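You operate a simulated robot arm through the tools that you are given. There is no shell and no other tool.

The job below is to be done with a simulated two-armed robot. You get a single attempt, and the scene is never put back.

JOB
Shut the laser down and move its pack to dock B of the charger.
Fine: its white knob on Lock and switch off before the pack comes out; charger on; height dial and other packs stay.

It is judged by the outcome, as a careful person would: the job done as asked, and still so three seconds after it is handed in. It fails if anything else is knocked over, pushed out of place, dropped, spilled or broken.

ROBOT AND FRAMES
Two 7-joint arms with fingered hands on one trunk that stands fixed in place. Base frame: the origin is at the foot of the trunk, x ahead of it, y to its left, z up. Readings come in m, degrees, newtons and seconds.
The left shoulder is at [0.042, 0.163, 1.061], the right one opposite. Payload 4 kg a hand.
The tool frame of a hand sits at the grasp point between the pads (the TCP): z along the fingers, y along the line on which they close. The tips reach 0.036 m beyond it. The gripper opens to 0.124 m. The gripper's body begins 0.042 m behind the TCP. The gripper is a hand of 4 fingers: y runs from the thumb to the fingers, the wrist lies at [-0.015, -0.099, -0.189] in the tool frame.
Orientation is that of the tool frame in the base frame, as [roll, pitch, yaw] about the fixed x, y, z axes, in that order (R = Rz(yaw) Ry(pitch) Rx(roll)). With the fingers straight down and the wrist toward the robot, the tool's x, y and z point along [0, 1, 0], [1, 0, 0] and [0, 0, -1] of the base frame.

CONTROLS
- The arms move only by the tool nudge_tool. It takes "left_motion", "right_motion" or both (then of equal length, played together; a hand with none holds still); each is text: rows parted by semicolons, each of 6 numbers parted by spaces: the shift along the tool's x, y, z in m, then the turn, a rotation vector about the tool's x, y, z in degrees. In form: dx dy dz wx wy wz; .... A call has 1 to 20 rows; each row is the pose to reach, as a shift and turn from the pose commanded when the call began, along the tool's axes at that moment. Each row takes 0.2 s and may step no farther than 0.05 m and 8.6 degrees from the row before; otherwise, the whole call is refused. Where a pose cannot be reached the arm comes as near as it can. A force on the tool above 40 N (or 10 N above the force at the start of the call, whichever is more), or a blocked arm, ends the call early, and 0.2 s more pass. In this call time passes only in rows, and 0.2 s behind the last. The reply holds the time, the measured pose of the TCP, the force on the tool along the base axes, the opening and the grip force, in the units named above and with some noise, with the torque about the TCP (base axes, N m) and any sound that the robot's microphone picked up, and new pictures: "pictures" is both (left out), scene, wrist or none (wrist: the cameras of the hands that moved).
- Cameras (640 x 400 px; columns grow to the right, rows downward): "scene" is now at [0.1535, 0.0202, 1.3274]; the picture's right is [0.23, -0.97, -0.04], its down [-0.21, -0.01, -0.98] and it looks along [0.95, 0.24, -0.21] (base axes); focal length 258 px, centre (320, 200). "left" rides on the left gripper at [-0.075, -0.086, -0.123] in its tool frame; the picture's right is [-0.70, -0.34, 0.63], its down [0.64, -0.68, 0.35] and it looks along [0.32, 0.65, 0.69] (tool axes); focal length 275 px, centre (320, 200). "right" rides on the right gripper at [0.075, -0.086, -0.123] in its tool frame; the picture's right is [-0.70, 0.34, -0.63], its down [-0.64, -0.68, 0.35] and it looks along [-0.32, 0.65, 0.69] (tool axes); focal length 275 px, centre (320, 200). There is no depth. A picture from a camera that has moved, and an enlarged one, comes with that camera's place and axes in the base frame and with its lens.
- lift_body(by): slides the trunk up (or, below 0, down) by that many m; the arms and the scene camera ride with it, the base frame stays. It gives what a move gives, with no picture.
- curl_fingers(index, middle, ring, thumb_bend, thumb_turn, hand): sets how far each is bent, from 0 (flat) to 100 (curled in); at 30 the hand is open as for a grip, at 70 the pads meet at the TCP. One left out holds its place. A second passes; each finger stops where it meets its share of the squeeze, and holds until it gets a number again. It is the only way to open and close the hand. It gives what a move gives, with no picture; readings hold the bend of each and the force on the fingers (four entries, about 0 where the hand has none), thumb and palm. thumb_turn goes from beside the hand (0) to across from the fingers (100), as for a grip.
- head_to(pan, tilt): turns the head with the scene camera to pan (to the left, within 86 degrees either way) and tilt (down, from -29 to 69), counted from straight ahead of the robot. It gives what a move gives, and a new picture of the scene camera.
- zoom(camera, box): a new picture of the part [left, top, right, bottom] of that camera's present view, enlarged. The clock stands still meanwhile.
- finish_job(): hands the job in; it is judged then, once.

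Nothing tells you positions but the pictures and the camera data. Unless the task says otherwise, let go and move clear before handing in.

The tools are called after "Request:" as name(argument=value, ...) on one line, values as JSON. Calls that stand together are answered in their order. nudge_tool: Moves the arms, as the interface text tells. Its arguments: {"type":"object","properties":{"left_motion":{"type":"string"},"right_motion":{"type":"string"},"pictures":{"type":"string","enum":["both","scene","wrist","none"]}},"required":[]} The other tools are called the same way: lift_body (by) slides the trunk up or down; curl_fingers (index, middle, ring, thumb_bend, thumb_turn, hand) moves the fingers one by one; head_to (pan, tilt) turns the head that bears the scene camera; zoom (camera, box) takes an enlarged picture of a part of a camera's view; finish_job () hands the job in.

At the start:

```text
clock: 0.0
left_ee_pos: [0.5597, 0.3869, 1.3187]
left_tcp_rot: [-179.9, 0.0, 89.9]
left_contact_force: [0.3, -0.7, 0.2]
left_ft_torque: [-0.04, -0.04, 0.03]
left_gripper_width: 0.1236
left_grip_force: 0.2
left_shape: jaw
left_bend: [30.0, 30.0, 30.0, 30.0, 98.0]
left_finger forces: [0.1, 0.0, 0.0, 0.0, 0.1, 0.0]
right_ee_pos: [0.8798, -0.2396, 1.302]
right_tcp_rot: [180.0, 0.0, 90.0]
right_contact_force: [0.0, -0.3, -1.1]
right_ft_torque: [0.01, -0.02, -0.01]
right_gripper_width: 0.1235
right_grip_force: 0.0
right_shape: jaw
right_bend: [30.0, 30.0, 30.0, 30.0, 98.0]
right_finger forces: [0.0, 0.0, 0.1, 0.0, 0.0, 0.0]
trunk travel left (down, up): [-0.225, 0.253]
head pan, tilt: [13.7, 3.3]
```

scene: 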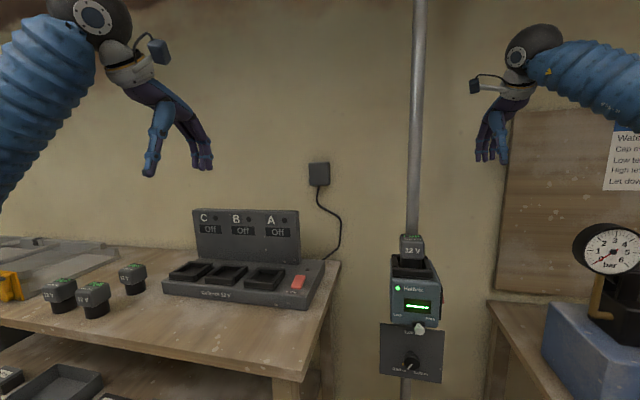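
right: 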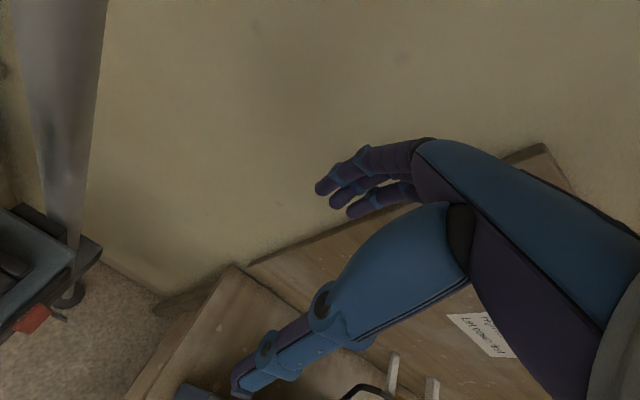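
left: 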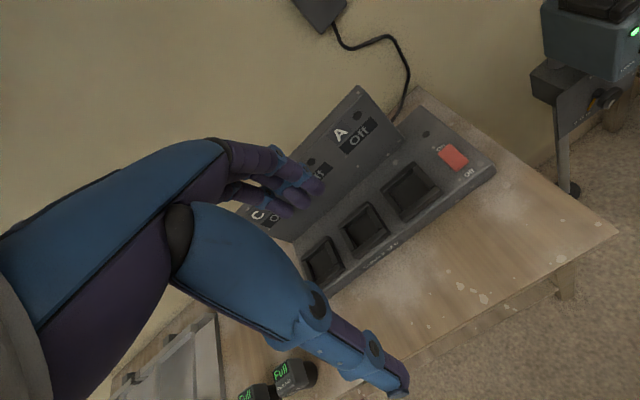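

I see a bench on the left with the charger (docks C, B, A all reading "Off", red switch on the right), three other packs at left, and the laser on a pole in the centre with its pack on top. I'll take closer looks before moving anything.

Request:
zoom(camera="scene", box=[360, 220, 480, 395])

Request:
zoom(camera="scene", box=[150, 195, 350, 320])

Request:
zoom(camera="left", box=[500, 0, 640, 200])

Request:
zoom(camera="left", box=[240, 70, 520, 290])

Request:
zoom(camera="right", box=[0, 180, 160, 360])

```text
2.29 times, centred on (420, 308) of scene
camera zoom: at [0.1535, 0.0202, 1.3274], right [0.23, -0.97, -0.04], down [-0.21, -0.01, -0.98], along [0.95, 0.24, -0.21], focal length 590 px, centre (91, -46)
```

zoom: 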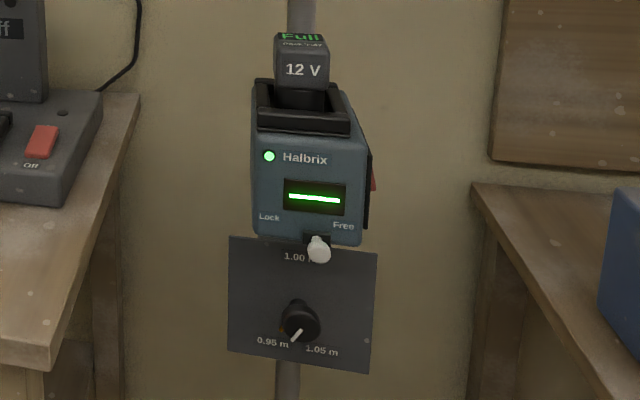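

```text
3.20 times, centred on (250, 258) of scene
camera zoom: at [0.1535, 0.0202, 1.3274], right [0.23, -0.97, -0.04], down [-0.21, -0.01, -0.98], along [0.95, 0.24, -0.21], focal length 825 px, centre (544, 16)
```

zoom: 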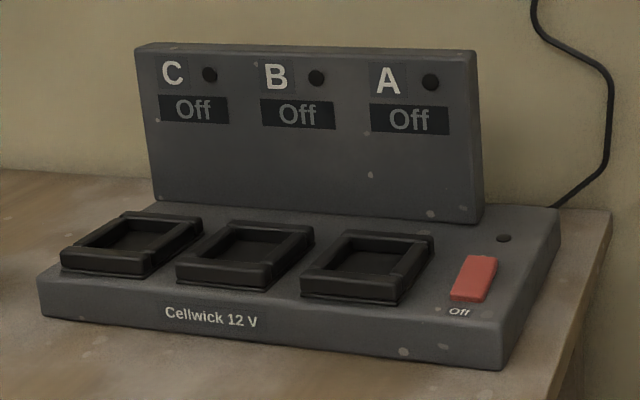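

```text
2.00 times, centred on (570, 100) of left
camera zoom: at [0.4741, 0.3127, 1.4423], right [-0.34, -0.7, -0.63], down [-0.68, 0.64, -0.35], along [0.65, 0.32, -0.69], focal length 551 px, centre (-180, 400)
```

zoom: 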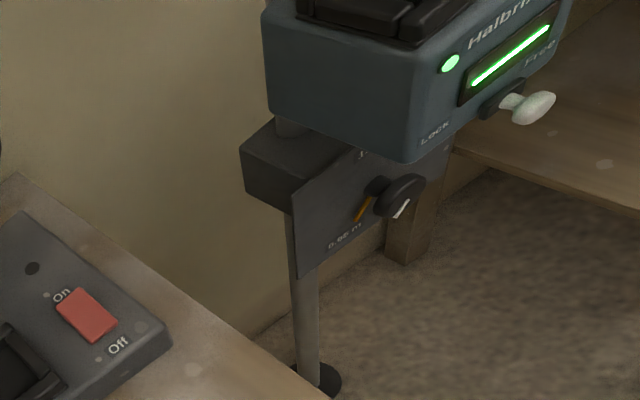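

```text
1.82 times, centred on (380, 180) of left
camera zoom: at [0.4741, 0.3127, 1.4423], right [-0.34, -0.7, -0.63], down [-0.68, 0.64, -0.35], along [0.65, 0.32, -0.69], focal length 500 px, centre (211, 236)
```

zoom: 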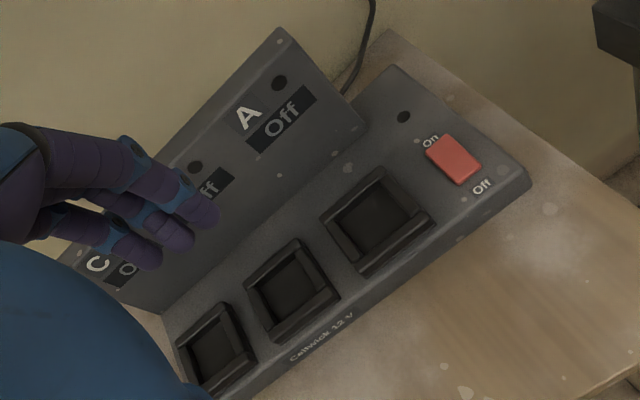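

```text
2.22 times, centred on (80, 270) of right
camera zoom: at [0.7954, -0.1644, 1.4247], right [0.34, -0.7, 0.63], down [-0.68, -0.64, -0.35], along [0.65, -0.32, -0.69], focal length 612 px, centre (853, 44)
```

zoom: 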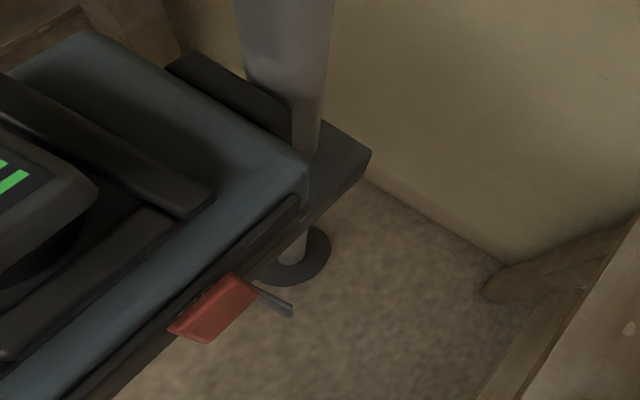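

The laser's white knob sits between "Lock" and "Free" on the front underside, and a red switch is on its right flank. By triangulation the knob is near (0.705, -0.06, 0.91) and dock B near (0.774, 0.473, 0.96). I'll zoom in more tightly to work out the mechanisms.

Request:
zoom(camera="scene", box=[385, 295, 449, 335])

Request:
zoom(camera="scene", box=[380, 230, 452, 275])

Request:
zoom(camera="left", box=[590, 10, 640, 60])

Request:
zoom(camera="scene", box=[20, 250, 180, 350])

Request:
zoom(camera="right", box=[0, 180, 110, 350])

Request:
zoom(camera="scene", box=[270, 255, 334, 295])

```text
10.00 times, centred on (417, 315) of scene
camera zoom: at [0.1535, 0.0202, 1.3274], right [0.23, -0.97, -0.04], down [-0.21, -0.01, -0.98], along [0.95, 0.24, -0.21], focal length 2579 px, centre (-650, -950)
```

zoom: 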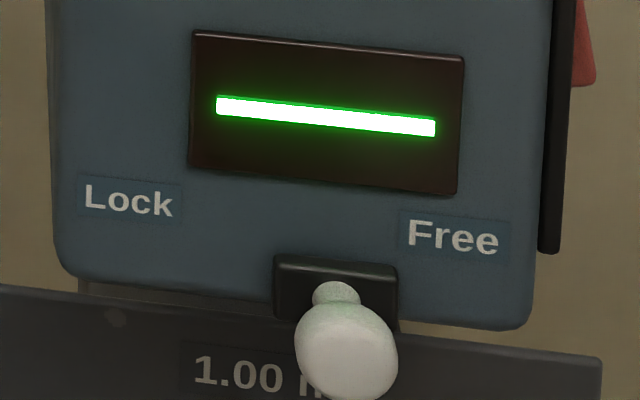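

```text
8.89 times, centred on (416, 252) of scene
camera zoom: at [0.1535, 0.0202, 1.3274], right [0.23, -0.97, -0.04], down [-0.21, -0.01, -0.98], along [0.95, 0.24, -0.21], focal length 2292 px, centre (-533, -267)
```

zoom: 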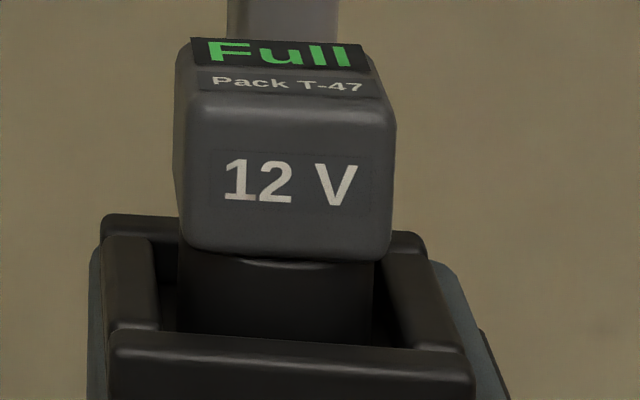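

```text
8.00 times, centred on (615, 35) of left
camera zoom: at [0.4741, 0.3127, 1.4423], right [-0.34, -0.7, -0.63], down [-0.68, 0.64, -0.35], along [0.65, 0.32, -0.69], focal length 2202 px, centre (-2040, 1520)
```

zoom: 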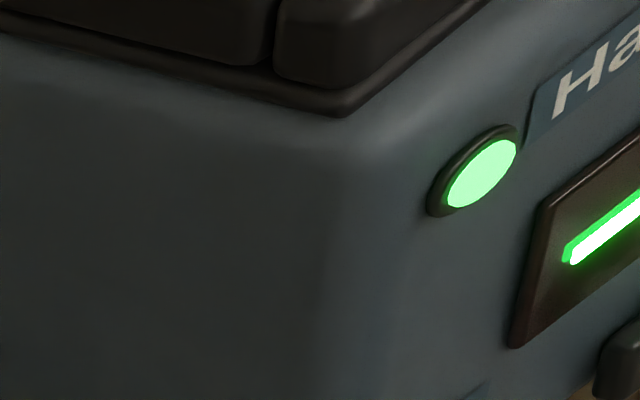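

```text
4.00 times, centred on (100, 300) of scene
camera zoom: at [0.1535, 0.0202, 1.3274], right [0.23, -0.97, -0.04], down [-0.21, -0.01, -0.98], along [0.95, 0.24, -0.21], focal length 1032 px, centre (1200, -200)
```

zoom: 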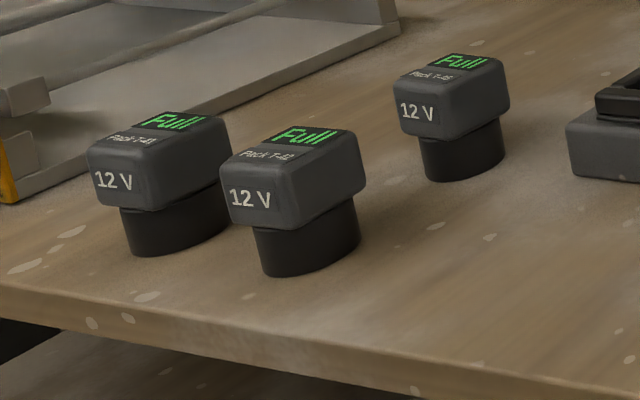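

```text
2.35 times, centred on (55, 265) of right
camera zoom: at [0.7954, -0.1644, 1.4247], right [0.34, -0.7, 0.63], down [-0.68, -0.64, -0.35], along [0.65, -0.32, -0.69], focal length 648 px, centre (944, 47)
```

zoom: 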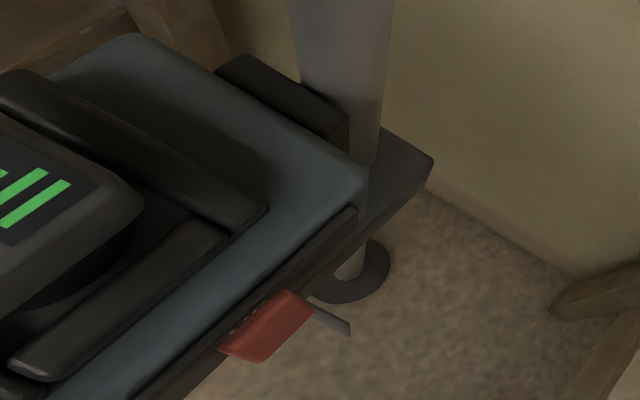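

```text
10.00 times, centred on (302, 275) of scene
camera zoom: at [0.1535, 0.0202, 1.3274], right [0.23, -0.97, -0.04], down [-0.21, -0.01, -0.98], along [0.95, 0.24, -0.21], focal length 2579 px, centre (500, -550)
```

zoom: 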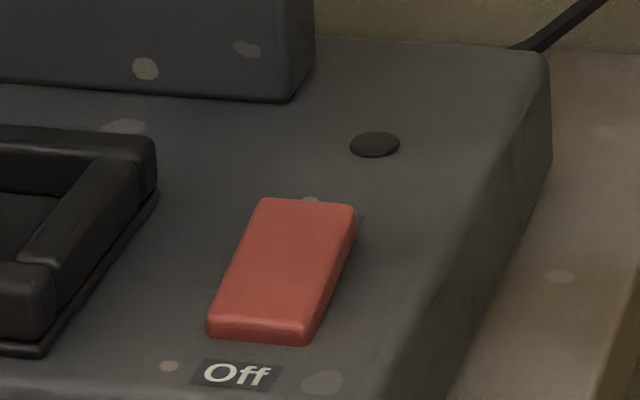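

The laser's white knob is on a small dark slide plate, sitting toward Free, and the pack is seated in a framed socket with a narrower neck. I'll turn the head right and down to see the right bench and the laser's right flank before moving the right arm.

Request:
head_to(pan=-25, tilt=25)

```text
clock: 1.1
left_ee_pos: [0.5586, 0.3866, 1.3201]
left_tcp_rot: [-180.0, 0.0, 90.0]
left_contact_force: [0.6, 0.9, 0.5]
left_ft_torque: [-0.04, -0.01, 0.01]
left_gripper_width: 0.1237
left_grip_force: 0.1
left_shape: jaw
left_bend: [30.0, 30.0, 30.0, 30.0, 98.0]
left_finger forces: [0.0, 0.0, 0.0, 0.0, 0.1, 0.0]
right_ee_pos: [0.8803, -0.2397, 1.3025]
right_tcp_rot: [180.0, 0.0, 90.0]
right_contact_force: [0.4, 0.8, 0.7]
right_ft_torque: [0.02, 0.0, -0.04]
right_gripper_width: 0.1233
right_grip_force: 0.1
right_shape: jaw
right_bend: [30.0, 30.0, 30.0, 30.0, 98.0]
right_finger forces: [0.0, 0.1, 0.0, 0.0, 0.0, 0.1]
trunk travel left (down, up): [-0.225, 0.253]
head pan, tilt: [-25.0, 25.0]
camera scene: at [0.1431, -0.0403, 1.2935], right [-0.42, -0.91, 0.06], down [-0.52, 0.18, -0.84], along [0.75, -0.38, -0.54], focal length 258 px, centre (320, 200)
```

scene: 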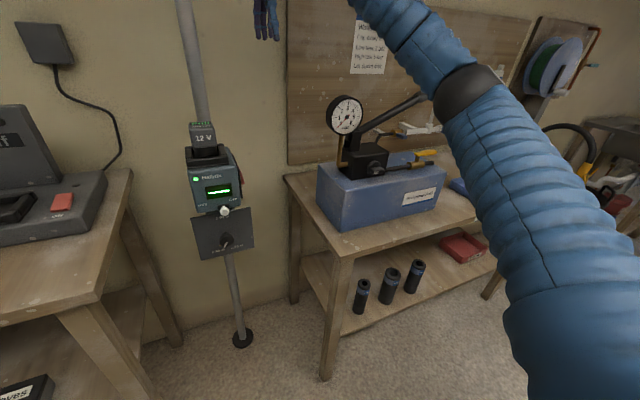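

The right bench (top around z 0.785) has a pump with a gauge near (0.74, -0.40, 1.11), so there's roughly 26 cm of free space to the right of the laser. I'll turn and lower the right hand into that space, staying high, so its camera sees the red switch.

Request:
nudge_tool(right_motion="0 -0.0133 0.0253 0 0 -7.5; 0 -0.0267 0.0507 0 0 -15; 0 -0.04 0.076 0 0 -22.5; 0 -0.0533 0.1013 0 0 -30; 0 -0.0667 0.1267 0 0 -37.5; 0 -0.08 0.152 0 0 -45", pictures="both")

```text
clock: 2.5
left_ee_pos: [0.5582, 0.3875, 1.3196]
left_tcp_rot: [-180.0, 0.0, 89.9]
left_contact_force: [-0.4, 0.3, 0.4]
left_ft_torque: [-0.02, 0.02, 0.0]
left_gripper_width: 0.1237
left_grip_force: 0.1
left_shape: jaw
left_bend: [30.0, 30.0, 30.0, 30.0, 98.0]
left_finger forces: [0.0, 0.0, 0.0, 0.0, 0.1, 0.0]
right_ee_pos: [0.8119, -0.2387, 1.1764]
right_tcp_rot: [-179.9, 0.0, 127.5]
right_contact_force: [0.1, 0.0, -0.1]
right_ft_torque: [-0.03, 0.0, -0.01]
right_gripper_width: 0.1236
right_grip_force: 0.0
right_shape: jaw
right_bend: [30.0, 30.0, 30.0, 30.0, 98.0]
right_finger forces: [0.0, 0.0, 0.1, 0.0, 0.0, 0.0]
right hand out of reach, approached as far as the arm can: row 6
trunk travel left (down, up): [-0.225, 0.253]
head pan, tilt: [-25.0, 25.0]
camera scene: at [0.1427, -0.04, 1.2936], right [-0.42, -0.91, 0.07], down [-0.52, 0.18, -0.84], along [0.75, -0.38, -0.54], focal length 258 px, centre (320, 200)
camera right: at [0.6993, -0.2317, 1.2991], right [0.69, -0.35, 0.63], down [-0.15, -0.93, -0.35], along [0.71, 0.15, -0.69], focal length 275 px, centre (320, 200)
```

scene: 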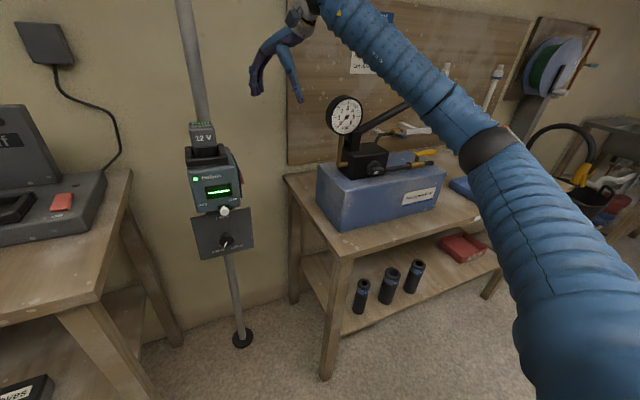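
right: 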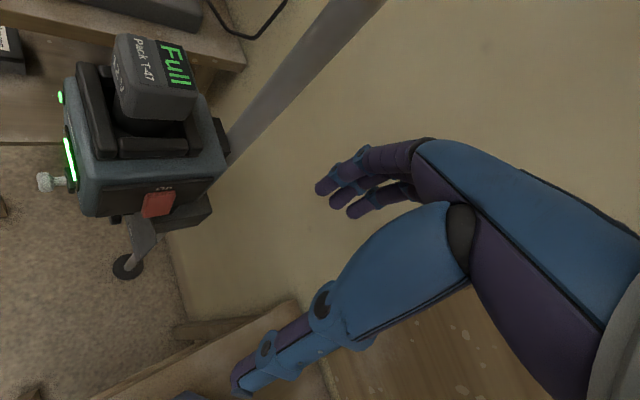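

I now have a good view of the laser from the upper right. I'll zoom in on the switch, knob and pack.

Request:
zoom(camera="right", box=[100, 160, 228, 240])

Request:
zoom(camera="right", box=[20, 20, 260, 230])

```text
5.00 times, centred on (164, 200) of right
camera zoom: at [0.6993, -0.2317, 1.2991], right [0.69, -0.35, 0.63], down [-0.15, -0.93, -0.35], along [0.71, 0.15, -0.69], focal length 1376 px, centre (1100, 200)
```

zoom: 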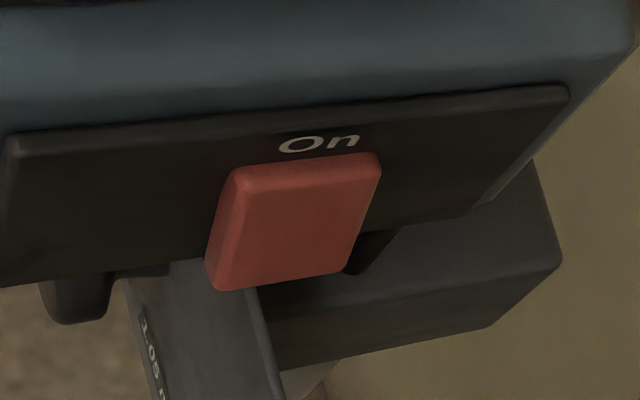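

```text
1.90 times, centred on (140, 125) of right
camera zoom: at [0.6993, -0.2317, 1.2991], right [0.69, -0.35, 0.63], down [-0.15, -0.93, -0.35], along [0.71, 0.15, -0.69], focal length 524 px, centre (663, 343)
```

zoom: 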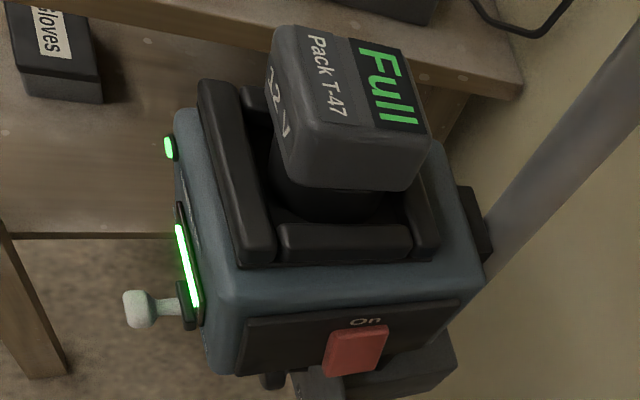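

The laser rocker is "On" at the top, with its lower end standing proud near (0.797, -0.13, 0.935). The knob is at (0.707, -0.061, 0.906), the pack top centre is about (0.785, -0.047, 1.096), and the pole is at (0.895, -0.058). I'll form pointing index fingers on both hands, which are in clear air, and look at their shape.

Request:
curl_fingers(hand="right", index=30, middle=100, ring=100)

Request:
curl_fingers(hand="left", index=30, middle=100, ring=100, thumb_bend=100)

Request:
zoom(camera="right", box=[0, 0, 640, 400])

Request:
zoom(camera="left", box=[0, 0, 640, 400])

Request:
head_to(pan=10, tilt=15)

```text
clock: 3.5
left_ee_pos: [0.5583, 0.3872, 1.3201]
left_tcp_rot: [-180.0, -0.1, 90.0]
left_contact_force: [0.3, 0.4, -0.3]
left_ft_torque: [-0.01, 0.01, 0.02]
left_gripper_width: 0.1237
left_grip_force: 0.1
left_shape: jaw
left_bend: [30.0, 30.0, 30.0, 30.0, 98.0]
left_finger forces: [0.1, 0.1, 0.0, 0.1, 0.1, 0.0]
right_ee_pos: [0.8119, -0.2389, 1.176]
right_tcp_rot: [-180.0, 0.0, 127.6]
right_contact_force: [0.3, 0.1, 0.4]
right_ft_torque: [-0.02, 0.01, 0.03]
right_gripper_width: 0.123
right_grip_force: 0.1
right_shape: fingers
right_bend: [30.0, 100.0, 100.0, 30.0, 98.0]
right_finger forces: [0.0, 0.0, 0.0, 0.1, 0.0, 0.1]
trunk travel left (down, up): [-0.225, 0.253]
head pan, tilt: [-25.0, 25.0]
```

```text
clock: 4.5
left_ee_pos: [0.5598, 0.3869, 1.3194]
left_tcp_rot: [-180.0, 0.0, 90.0]
left_contact_force: [0.0, -0.7, -0.5]
left_ft_torque: [0.0, -0.02, -0.01]
left_gripper_width: 0.0131
left_grip_force: 0.0
left_shape: fingers
left_bend: [30.0, 100.0, 100.0, 99.0, 98.0]
left_finger forces: [0.1, 0.0, 0.0, 0.0, 0.0, 0.0]
right_ee_pos: [0.8123, -0.2394, 1.175]
right_tcp_rot: [180.0, 0.0, 127.5]
right_contact_force: [0.3, 0.9, 0.1]
right_ft_torque: [-0.03, 0.03, 0.0]
right_gripper_width: 0.1225
right_grip_force: 0.2
right_shape: fingers
right_bend: [30.0, 100.0, 100.0, 30.0, 98.0]
right_finger forces: [0.1, 0.0, 0.0, 0.1, 0.1, 0.0]
trunk travel left (down, up): [-0.225, 0.253]
head pan, tilt: [-25.0, 25.0]
```

```text
1.00 times, centred on (320, 200) of right (not enlarged: the box is as wide or as high as the picture)
camera zoom: at [0.6998, -0.2319, 1.2989], right [0.69, -0.35, 0.63], down [-0.15, -0.93, -0.35], along [0.71, 0.14, -0.69], focal length 275 px, centre (320, 200)
```

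zoom: 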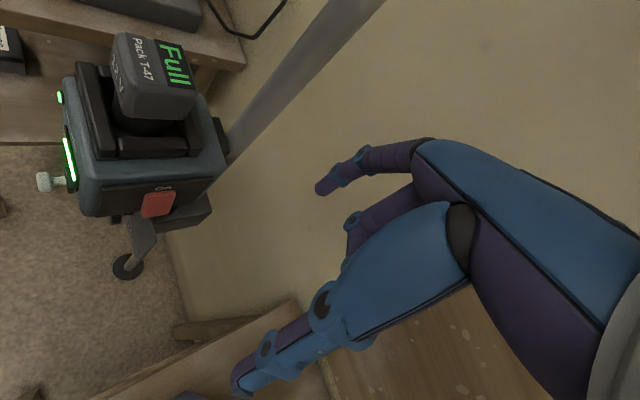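

```text
1.00 times, centred on (320, 200) of left (not enlarged: the box is as wide or as high as the picture)
camera zoom: at [0.4741, 0.3127, 1.4423], right [-0.34, -0.7, -0.63], down [-0.68, 0.64, -0.35], along [0.65, 0.32, -0.69], focal length 275 px, centre (320, 200)
```

zoom: 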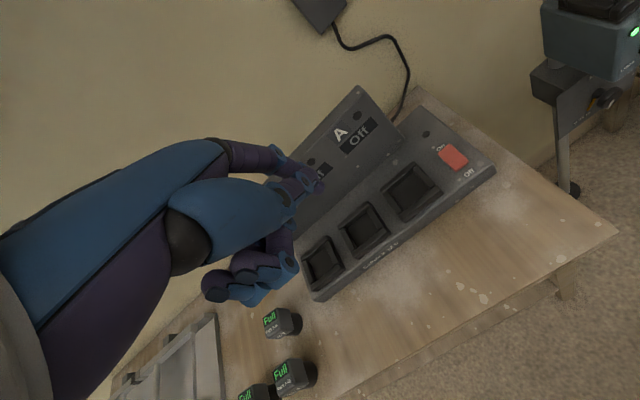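

```text
clock: 5.5
left_ee_pos: [0.5597, 0.3882, 1.3202]
left_tcp_rot: [-179.9, 0.0, 90.0]
left_contact_force: [-1.1, -0.2, 0.3]
left_ft_torque: [-0.05, -0.04, -0.03]
left_gripper_width: 0.013
left_grip_force: 0.0
left_shape: fingers
left_bend: [30.0, 100.0, 100.0, 99.0, 98.0]
left_finger forces: [0.0, 0.0, 0.0, 0.1, 0.0, 0.1]
right_ee_pos: [0.8125, -0.2388, 1.1762]
right_tcp_rot: [-180.0, -0.1, 127.5]
right_contact_force: [0.0, -0.5, -0.2]
right_ft_torque: [0.0, -0.01, -0.02]
right_gripper_width: 0.1228
right_grip_force: 0.0
right_shape: fingers
right_bend: [30.0, 100.0, 100.0, 30.0, 98.0]
right_finger forces: [0.1, 0.0, 0.0, 0.1, 0.0, 0.0]
trunk travel left (down, up): [-0.225, 0.253]
head pan, tilt: [10.0, 15.0]
camera scene: at [0.1539, 0.0146, 1.3082], right [0.17, -0.98, -0.03], down [-0.4, -0.04, -0.92], along [0.9, 0.17, -0.4], focal length 258 px, centre (320, 200)
```

scene: 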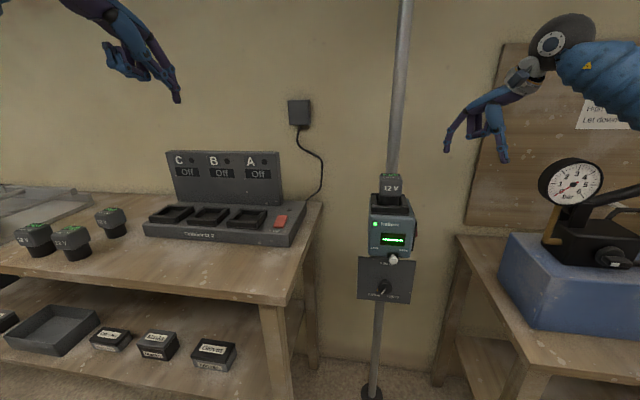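

The right index fingertip sits at about (0, 0.077, 0.037) in its tool frame, and the other fingers are tucked. I'll draw the right hand back and turn it straight so it ends up in front of the laser at a safe height.

Request:
nudge_tool(right_motion="0.0333 -0.0163 0 0 0 6.25; 0.0667 -0.0327 0 0 0 12.5; 0.1 -0.049 0 0 0 18.75; 0.1333 -0.0653 0 0 0 25; 0.1667 -0.0817 0 0 0 31.25; 0.2 -0.098 0 0 0 37.5", pictures="both")

```text
clock: 6.9
left_ee_pos: [0.5587, 0.3871, 1.3191]
left_tcp_rot: [179.9, 0.1, 90.0]
left_contact_force: [-1.1, 0.0, -0.3]
left_ft_torque: [-0.06, -0.05, 0.02]
left_gripper_width: 0.013
left_grip_force: 0.0
left_shape: fingers
left_bend: [30.0, 100.0, 100.0, 99.0, 98.0]
left_finger forces: [0.1, 0.0, 0.1, 0.0, 0.1, 0.0]
right_ee_pos: [0.6117, -0.1393, 1.1758]
right_tcp_rot: [-180.0, 0.0, 89.8]
right_contact_force: [0.0, 0.1, 0.2]
right_ft_torque: [0.0, 0.01, 0.03]
right_gripper_width: 0.1231
right_grip_force: 0.0
right_shape: fingers
right_bend: [30.0, 100.0, 100.0, 30.0, 98.0]
right_finger forces: [0.0, 0.0, 0.0, 0.0, 0.1, 0.0]
trunk travel left (down, up): [-0.225, 0.253]
head pan, tilt: [10.0, 15.0]
camera scene: at [0.1534, 0.0155, 1.3083], right [0.17, -0.98, -0.03], down [-0.4, -0.05, -0.92], along [0.9, 0.17, -0.4], focal length 258 px, centre (320, 200)
camera right: at [0.5281, -0.0643, 1.298], right [0.33, -0.7, 0.63], down [-0.68, -0.64, -0.35], along [0.65, -0.32, -0.69], focal length 275 px, centre (320, 200)
```

scene: 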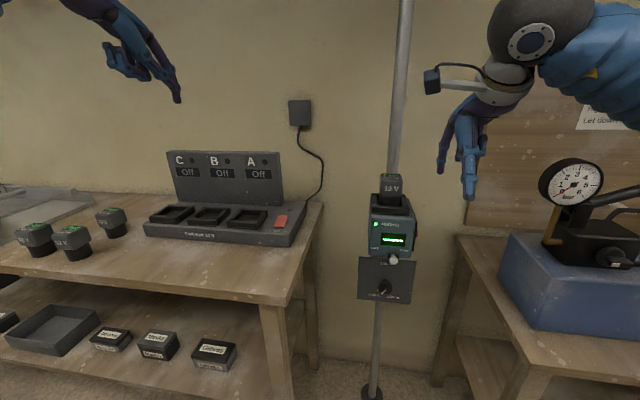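
right: 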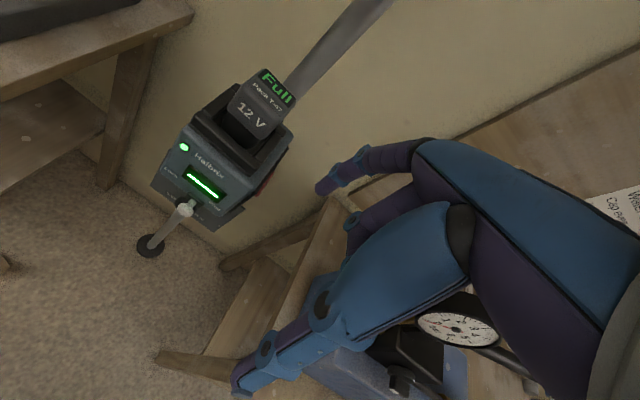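

The move landed as commanded. Next I'll tilt the hand forward 20° and lower the extended index finger to knob height, in front of and to the right of the knob.

Request:
nudge_tool(right_motion="0.003 -0.002 0.0427 -3.33 0 0; 0.006 -0.004 0.0853 -6.67 0 0; 0.009 -0.006 0.128 -10 0 0; 0.013 -0.008 0.1707 -13.33 0 0; 0.016 -0.01 0.2133 -16.67 0 0; 0.019 -0.012 0.256 -20 0 0", pictures="both")

Request:
zoom(camera="scene", box=[340, 160, 500, 320])

```text
clock: 8.3
left_ee_pos: [0.5594, 0.386, 1.3195]
left_tcp_rot: [180.0, -0.1, 90.0]
left_contact_force: [0.5, 0.6, 1.0]
left_ft_torque: [-0.03, 0.01, 0.04]
left_gripper_width: 0.0132
left_grip_force: 0.0
left_shape: fingers
left_bend: [30.0, 100.0, 100.0, 99.0, 98.0]
left_finger forces: [0.0, 0.0, 0.1, 0.0, 0.1, 0.1]
right_ee_pos: [0.6017, -0.1205, 0.918]
right_tcp_rot: [160.0, -0.1, 89.9]
right_contact_force: [0.3, -0.8, -1.1]
right_ft_torque: [-0.01, 0.01, 0.0]
right_gripper_width: 0.1232
right_grip_force: 0.0
right_shape: fingers
right_bend: [30.0, 100.0, 100.0, 30.0, 98.0]
right_finger forces: [0.1, 0.1, 0.0, 0.0, 0.0, 0.0]
trunk travel left (down, up): [-0.225, 0.253]
head pan, tilt: [10.0, 15.0]
camera scene: at [0.1543, 0.0144, 1.3081], right [0.17, -0.98, -0.03], down [-0.4, -0.04, -0.92], along [0.9, 0.17, -0.4], focal length 258 px, centre (320, 200)
camera right: at [0.4801, -0.0465, 1.0049], right [0.1, -0.7, 0.71], down [-0.52, -0.64, -0.56], along [0.85, -0.32, -0.43], focal length 275 px, centre (320, 200)
```

scene: 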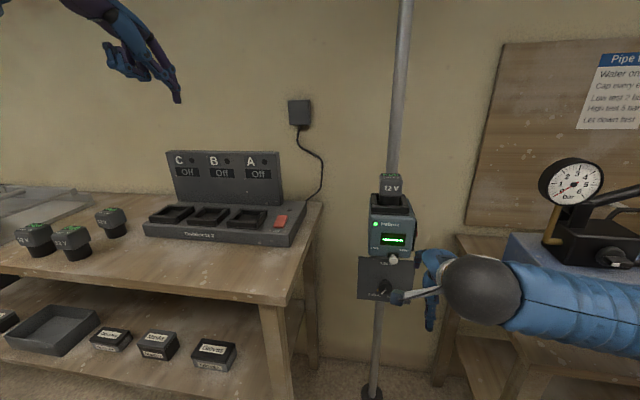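
right: 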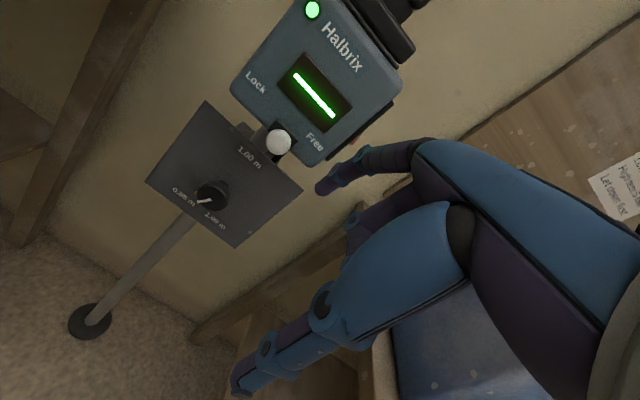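

```text
2.50 times, centred on (420, 240) of scene
camera zoom: at [0.1543, 0.0144, 1.3081], right [0.17, -0.98, -0.03], down [-0.4, -0.04, -0.92], along [0.9, 0.17, -0.4], focal length 645 px, centre (70, 100)
```

zoom: 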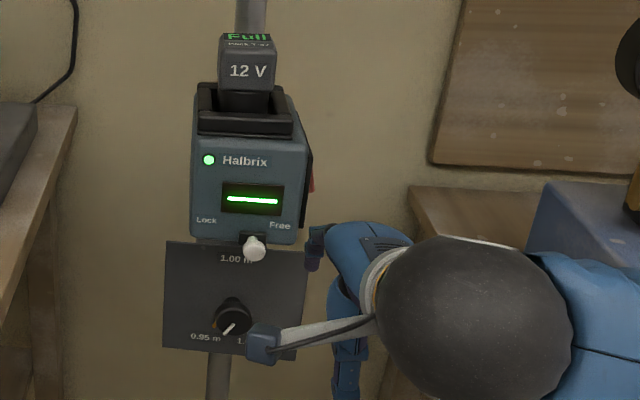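

The index finger is now right of the white knob at the same height. I'll take a closer look at the slide before pushing.

Request:
zoom(camera="right", box=[220, 60, 380, 220])

```text
2.50 times, centred on (300, 140) of right
camera zoom: at [0.4801, -0.0465, 1.0049], right [0.1, -0.7, 0.71], down [-0.52, -0.64, -0.56], along [0.85, -0.32, -0.43], focal length 688 px, centre (370, 350)
```

zoom: 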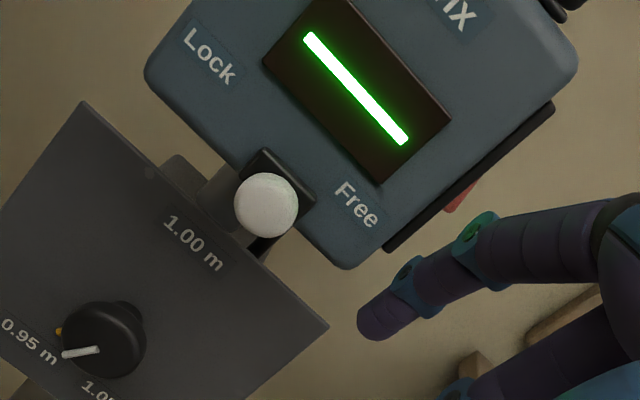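

The knob is a ball on a stem fixed to a dark slide plate, offset toward Free. I'll bring the finger forward beside the knob, stopping just short of contact.

Request:
nudge_tool(right_motion="0 0.0111 0.0105 0 0 0; 0 0.0222 0.0209 0 0 0; 0.01 0.0222 0.0209 0 0 0; 0.02 0.0222 0.0209 0 0 0", pictures="both")

Request:
zoom(camera="right", box=[220, 60, 380, 220])

Request:
zoom(camera="scene", box=[360, 200, 456, 280])

```text
clock: 9.3
left_ee_pos: [0.5589, 0.3865, 1.3198]
left_tcp_rot: [-180.0, 0.1, 89.9]
left_contact_force: [-0.2, -0.1, -0.6]
left_ft_torque: [0.01, -0.02, 0.0]
left_gripper_width: 0.013
left_grip_force: 0.0
left_shape: fingers
left_bend: [30.0, 100.0, 100.0, 99.0, 98.0]
left_finger forces: [0.0, 0.0, 0.0, 0.0, 0.1, 0.0]
right_ee_pos: [0.6283, -0.1015, 0.9076]
right_tcp_rot: [160.1, 0.1, 89.9]
right_contact_force: [-0.3, 0.2, 1.2]
right_ft_torque: [-0.02, 0.01, -0.02]
right_gripper_width: 0.1227
right_grip_force: 0.1
right_shape: fingers
right_bend: [30.0, 100.0, 100.0, 30.0, 98.0]
right_finger forces: [0.0, 0.0, 0.0, 0.0, 0.0, 0.0]
trunk travel left (down, up): [-0.225, 0.253]
head pan, tilt: [10.0, 15.0]
camera scene: at [0.1539, 0.0148, 1.3082], right [0.17, -0.98, -0.03], down [-0.4, -0.04, -0.92], along [0.9, 0.17, -0.4], focal length 258 px, centre (320, 200)
camera right: at [0.5077, -0.0265, 0.9933], right [0.1, -0.7, 0.71], down [-0.52, -0.64, -0.56], along [0.85, -0.32, -0.43], focal length 275 px, centre (320, 200)
```

scene: 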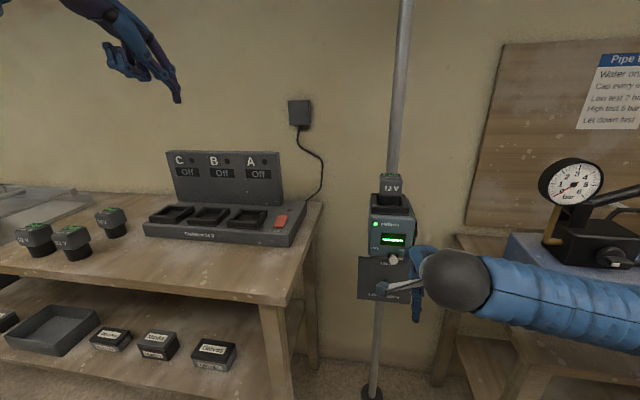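
right: 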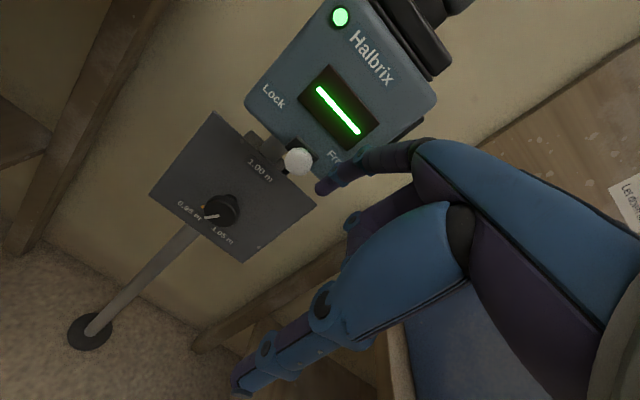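

```text
2.50 times, centred on (300, 140) of right
camera zoom: at [0.5077, -0.0265, 0.9933], right [0.1, -0.7, 0.71], down [-0.52, -0.64, -0.56], along [0.85, -0.32, -0.43], focal length 688 px, centre (370, 350)
```

zoom: 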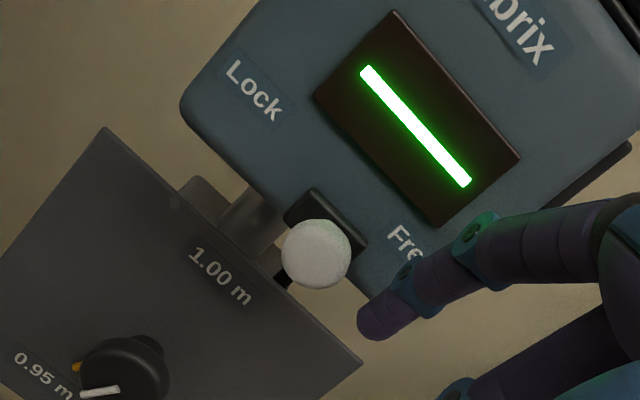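

```text
5.00 times, centred on (408, 240) of scene
camera zoom: at [0.1539, 0.0148, 1.3082], right [0.17, -0.98, -0.03], down [-0.4, -0.04, -0.92], along [0.9, 0.17, -0.4], focal length 1289 px, centre (-120, 0)
```

zoom: 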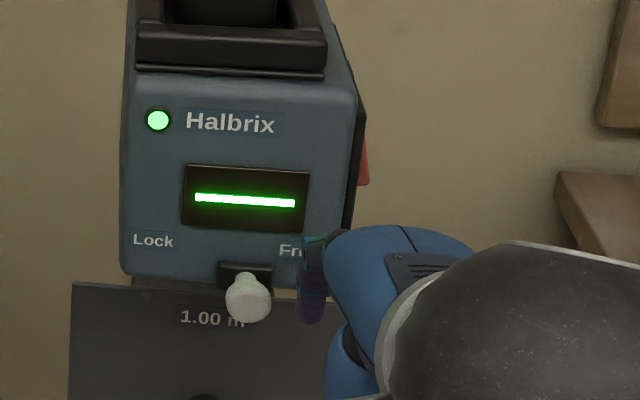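

The fingertip is about 1 cm right of the knob, level with it. I'll push left gently in small steps.

Request:
nudge_tool(right_motion="0.005 0 0 0 0 0; 0.01 0 0 0 0 0; 0.014 0 0 0 0 0; 0.018 0 0 0 0 0; 0.022 0 0 0 0 0", pictures="wrist")

Request:
zoom(camera="scene", box=[360, 200, 456, 280])

```text
clock: 10.5
left_ee_pos: [0.5583, 0.387, 1.3186]
left_tcp_rot: [180.0, 0.0, 89.9]
left_contact_force: [-0.1, -0.2, 0.1]
left_ft_torque: [-0.01, -0.01, 0.01]
left_gripper_width: 0.0131
left_grip_force: 0.0
left_shape: fingers
left_bend: [30.0, 100.0, 100.0, 99.0, 98.0]
left_finger forces: [0.0, 0.0, 0.0, 0.0, 0.0, 0.0]
right_ee_pos: [0.629, -0.0783, 0.9074]
right_tcp_rot: [160.0, 0.0, 89.9]
right_contact_force: [-0.1, -1.4, 0.0]
right_ft_torque: [0.01, -0.02, -0.03]
right_gripper_width: 0.123
right_grip_force: 0.2
right_shape: fingers
right_bend: [30.0, 100.0, 100.0, 30.0, 98.0]
right_finger forces: [0.7, 0.0, 0.0, 0.1, 0.1, 0.0]
trunk travel left (down, up): [-0.225, 0.253]
head pan, tilt: [10.0, 15.0]
camera right: at [0.5075, -0.0043, 0.9934], right [0.1, -0.7, 0.71], down [-0.52, -0.64, -0.56], along [0.85, -0.32, -0.43], focal length 275 px, centre (320, 200)
```

right: 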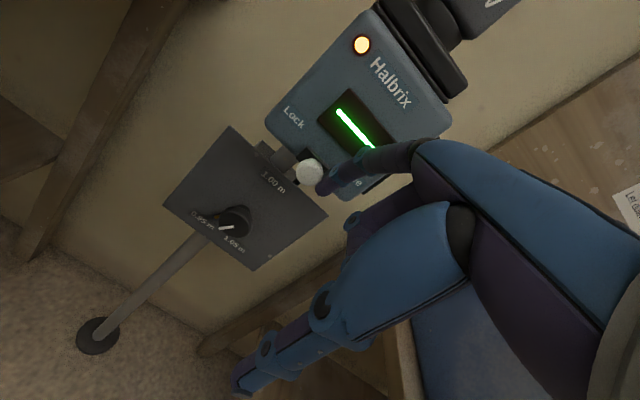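

```text
5.00 times, centred on (408, 240) of scene
camera zoom: at [0.1539, 0.0148, 1.3082], right [0.17, -0.98, -0.03], down [-0.4, -0.04, -0.92], along [0.9, 0.17, -0.4], focal length 1289 px, centre (-120, 0)
```

zoom: 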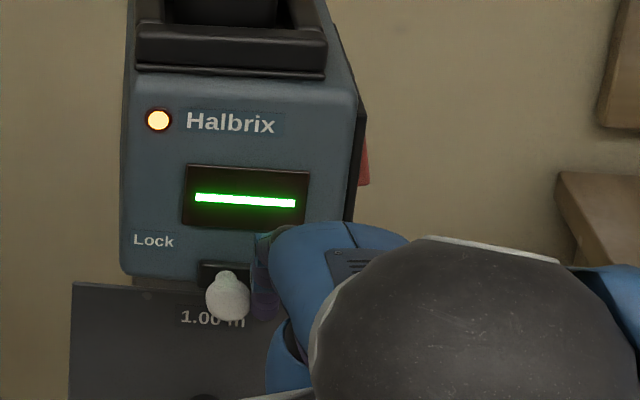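

The knob is sliding toward Lock with very little force, and the LED has turned amber. I'll keep pushing in small steps.

Request:
nudge_tool(right_motion="0.003 0 0 0 0 0; 0.006 0 0 0 0 0; 0.009 0 0 0 0 0; 0.012 0 0 0 0 0", pictures="wrist")

Request:
zoom(camera="scene", box=[360, 200, 456, 280])

```text
clock: 11.5
left_ee_pos: [0.5592, 0.3871, 1.32]
left_tcp_rot: [-179.9, 0.0, 90.0]
left_contact_force: [0.5, 1.1, 0.8]
left_ft_torque: [0.02, 0.02, 0.0]
left_gripper_width: 0.013
left_grip_force: 0.1
left_shape: fingers
left_bend: [30.0, 100.0, 100.0, 99.0, 98.0]
left_finger forces: [0.1, 0.0, 0.0, 0.0, 0.1, 0.0]
right_ee_pos: [0.6283, -0.0675, 0.9066]
right_tcp_rot: [160.0, 0.0, 90.0]
right_contact_force: [-0.7, 0.9, 0.1]
right_ft_torque: [0.02, 0.03, -0.09]
right_gripper_width: 0.1228
right_grip_force: 0.6
right_shape: fingers
right_bend: [30.0, 100.0, 100.0, 30.0, 98.0]
right_finger forces: [0.4, 0.1, 0.1, 0.0, 0.0, 0.1]
trunk travel left (down, up): [-0.225, 0.253]
head pan, tilt: [10.0, 15.0]
camera right: at [0.5074, 0.0075, 0.9931], right [0.1, -0.7, 0.71], down [-0.52, -0.64, -0.56], along [0.85, -0.32, -0.43], focal length 275 px, centre (320, 200)
```

right: 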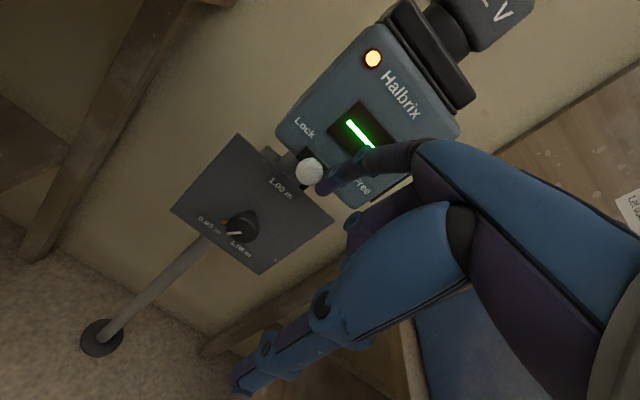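

```text
5.00 times, centred on (408, 240) of scene
camera zoom: at [0.1539, 0.0147, 1.3082], right [0.17, -0.98, -0.03], down [-0.4, -0.04, -0.92], along [0.9, 0.17, -0.4], focal length 1289 px, centre (-120, 0)
```

zoom: 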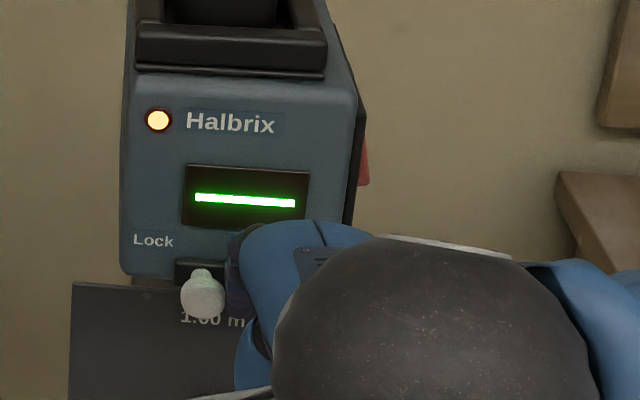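

It's still sliding freely and hasn't reached the end stop. I'll continue in small steps.

Request:
nudge_tool(right_motion="0.003 0 0 0 0 0; 0.006 0 0 0 0 0; 0.009 0 0 0 0 0", pictures="wrist")

Request:
zoom(camera="scene", box=[360, 200, 456, 280])

```text
clock: 12.3
left_ee_pos: [0.56, 0.3858, 1.3185]
left_tcp_rot: [179.9, 0.0, 90.0]
left_contact_force: [-0.3, 0.4, 0.2]
left_ft_torque: [-0.02, -0.01, 0.02]
left_gripper_width: 0.0131
left_grip_force: 0.0
left_shape: fingers
left_bend: [30.0, 100.0, 100.0, 99.0, 98.0]
left_finger forces: [0.0, 0.0, 0.0, 0.1, 0.1, 0.1]
right_ee_pos: [0.6286, -0.0593, 0.9066]
right_tcp_rot: [160.1, 0.1, 89.8]
right_contact_force: [-0.1, -8.4, 0.0]
right_ft_torque: [0.02, -0.04, -0.68]
right_gripper_width: 0.1223
right_grip_force: 4.6
right_shape: fingers
right_bend: [30.0, 100.0, 100.0, 30.0, 98.0]
right_finger forces: [9.2, 0.0, 0.0, 0.0, 0.0, 0.0]
trunk travel left (down, up): [-0.225, 0.253]
head pan, tilt: [10.0, 15.0]
camera right: at [0.508, 0.0157, 0.9931], right [0.1, -0.7, 0.71], down [-0.52, -0.64, -0.56], along [0.85, -0.32, -0.43], focal length 275 px, centre (320, 200)
```

right: 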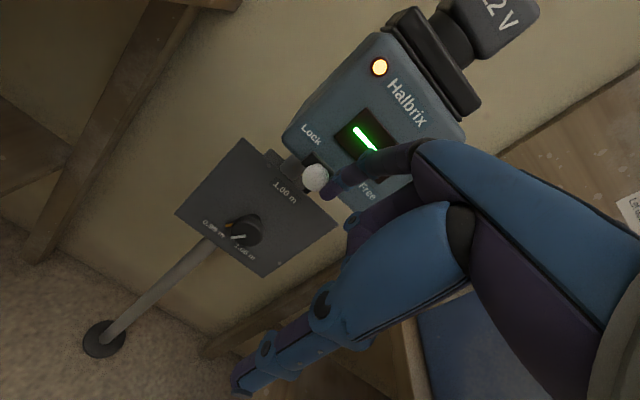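

```text
5.00 times, centred on (408, 240) of scene
camera zoom: at [0.1538, 0.014, 1.3082], right [0.17, -0.98, -0.03], down [-0.4, -0.04, -0.92], along [0.9, 0.17, -0.4], focal length 1289 px, centre (-120, 0)
```

zoom: 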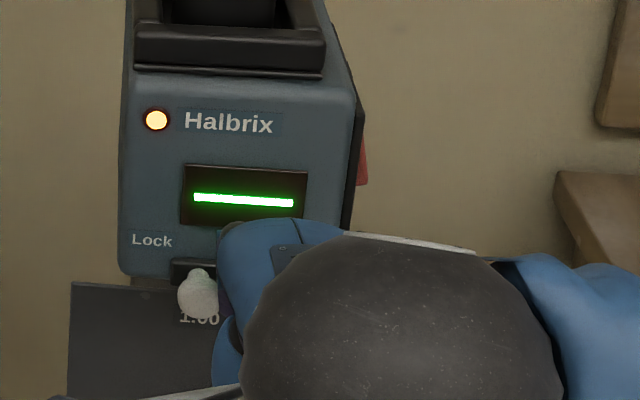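

The force rose to 8 N with no further travel, so the knob has hit its Lock stop. I'll back off right away and check the result.

Request:
nudge_tool(right_motion="-0.015 0 0 0 0 0; -0.04 0 0 0 0 0; -0.06 -0.03 -0.01 0 0 0; -0.08 -0.06 -0.02 0 0 0", pictures="both")

Request:
zoom(camera="scene", box=[360, 200, 456, 280])

Request:
zoom(camera="right", box=[180, 20, 380, 220])

```text
clock: 13.3
left_ee_pos: [0.5591, 0.3871, 1.3197]
left_tcp_rot: [-180.0, 0.0, 90.1]
left_contact_force: [-0.5, 0.0, 0.8]
left_ft_torque: [0.02, 0.01, -0.03]
left_gripper_width: 0.0133
left_grip_force: 0.1
left_shape: fingers
left_bend: [30.0, 100.0, 100.0, 99.0, 98.0]
left_finger forces: [0.1, 0.1, 0.0, 0.1, 0.1, 0.1]
right_ee_pos: [0.5684, -0.1378, 0.9065]
right_tcp_rot: [160.1, 0.0, 90.0]
right_contact_force: [-0.3, -1.0, 0.2]
right_ft_torque: [0.0, 0.01, 0.02]
right_gripper_width: 0.123
right_grip_force: 0.2
right_shape: fingers
right_bend: [30.0, 100.0, 100.0, 30.0, 98.0]
right_finger forces: [0.1, 0.0, 0.0, 0.0, 0.0, 0.0]
right hand out of reach, approached as far as the arm can: row 4
trunk travel left (down, up): [-0.225, 0.253]
head pan, tilt: [10.0, 15.0]
camera scene: at [0.1534, 0.0143, 1.3083], right [0.17, -0.98, -0.03], down [-0.4, -0.04, -0.92], along [0.9, 0.17, -0.4], focal length 258 px, centre (320, 200)
camera right: at [0.4473, -0.0623, 0.9928], right [0.1, -0.7, 0.71], down [-0.52, -0.64, -0.56], along [0.85, -0.32, -0.43], focal length 275 px, centre (320, 200)
```

scene: 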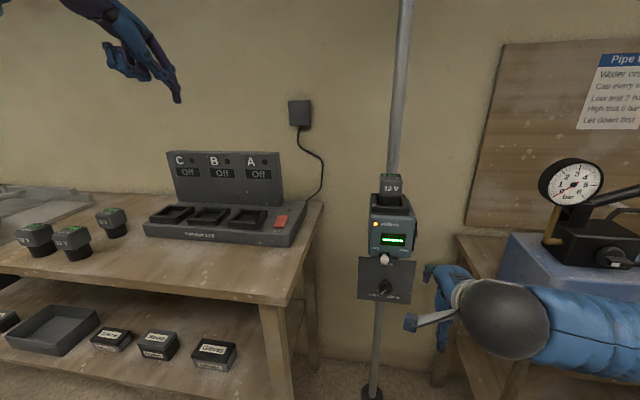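
right: 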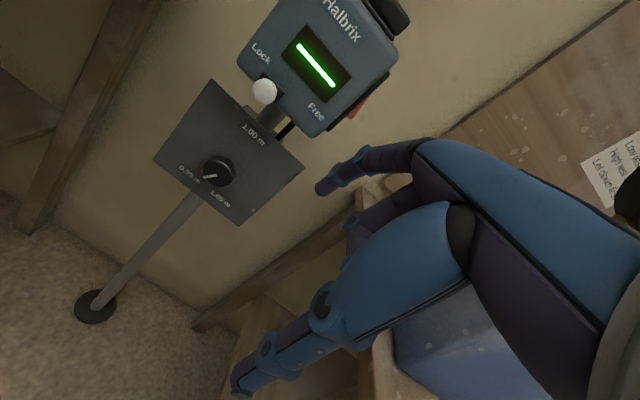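

```text
5.00 times, centred on (408, 240) of scene
camera zoom: at [0.1534, 0.0143, 1.3083], right [0.17, -0.98, -0.03], down [-0.4, -0.04, -0.92], along [0.9, 0.17, -0.4], focal length 1289 px, centre (-120, 0)
```

zoom: 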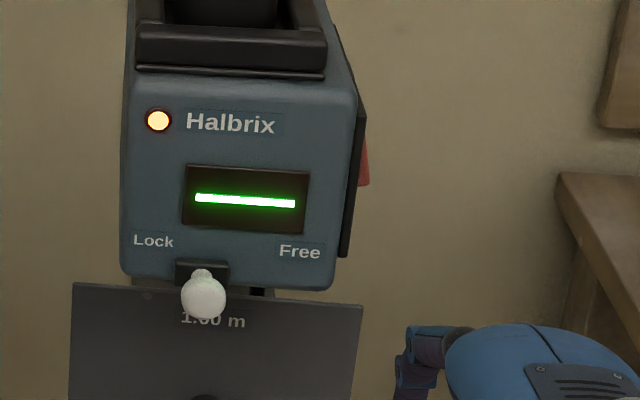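

```text
2.00 times, centred on (280, 120) of right
camera zoom: at [0.4473, -0.0623, 0.9928], right [0.1, -0.7, 0.71], down [-0.52, -0.64, -0.56], along [0.85, -0.32, -0.43], focal length 551 px, centre (400, 360)
```

zoom: 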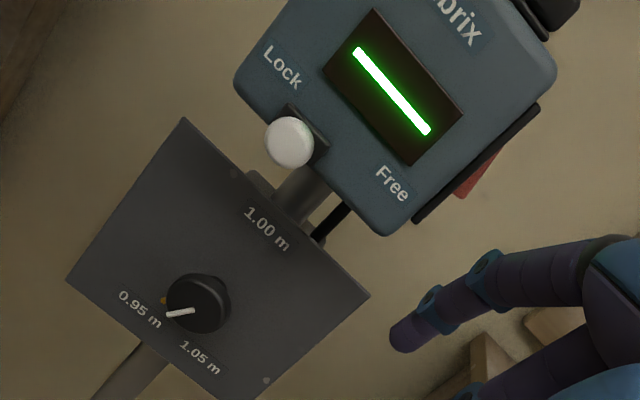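

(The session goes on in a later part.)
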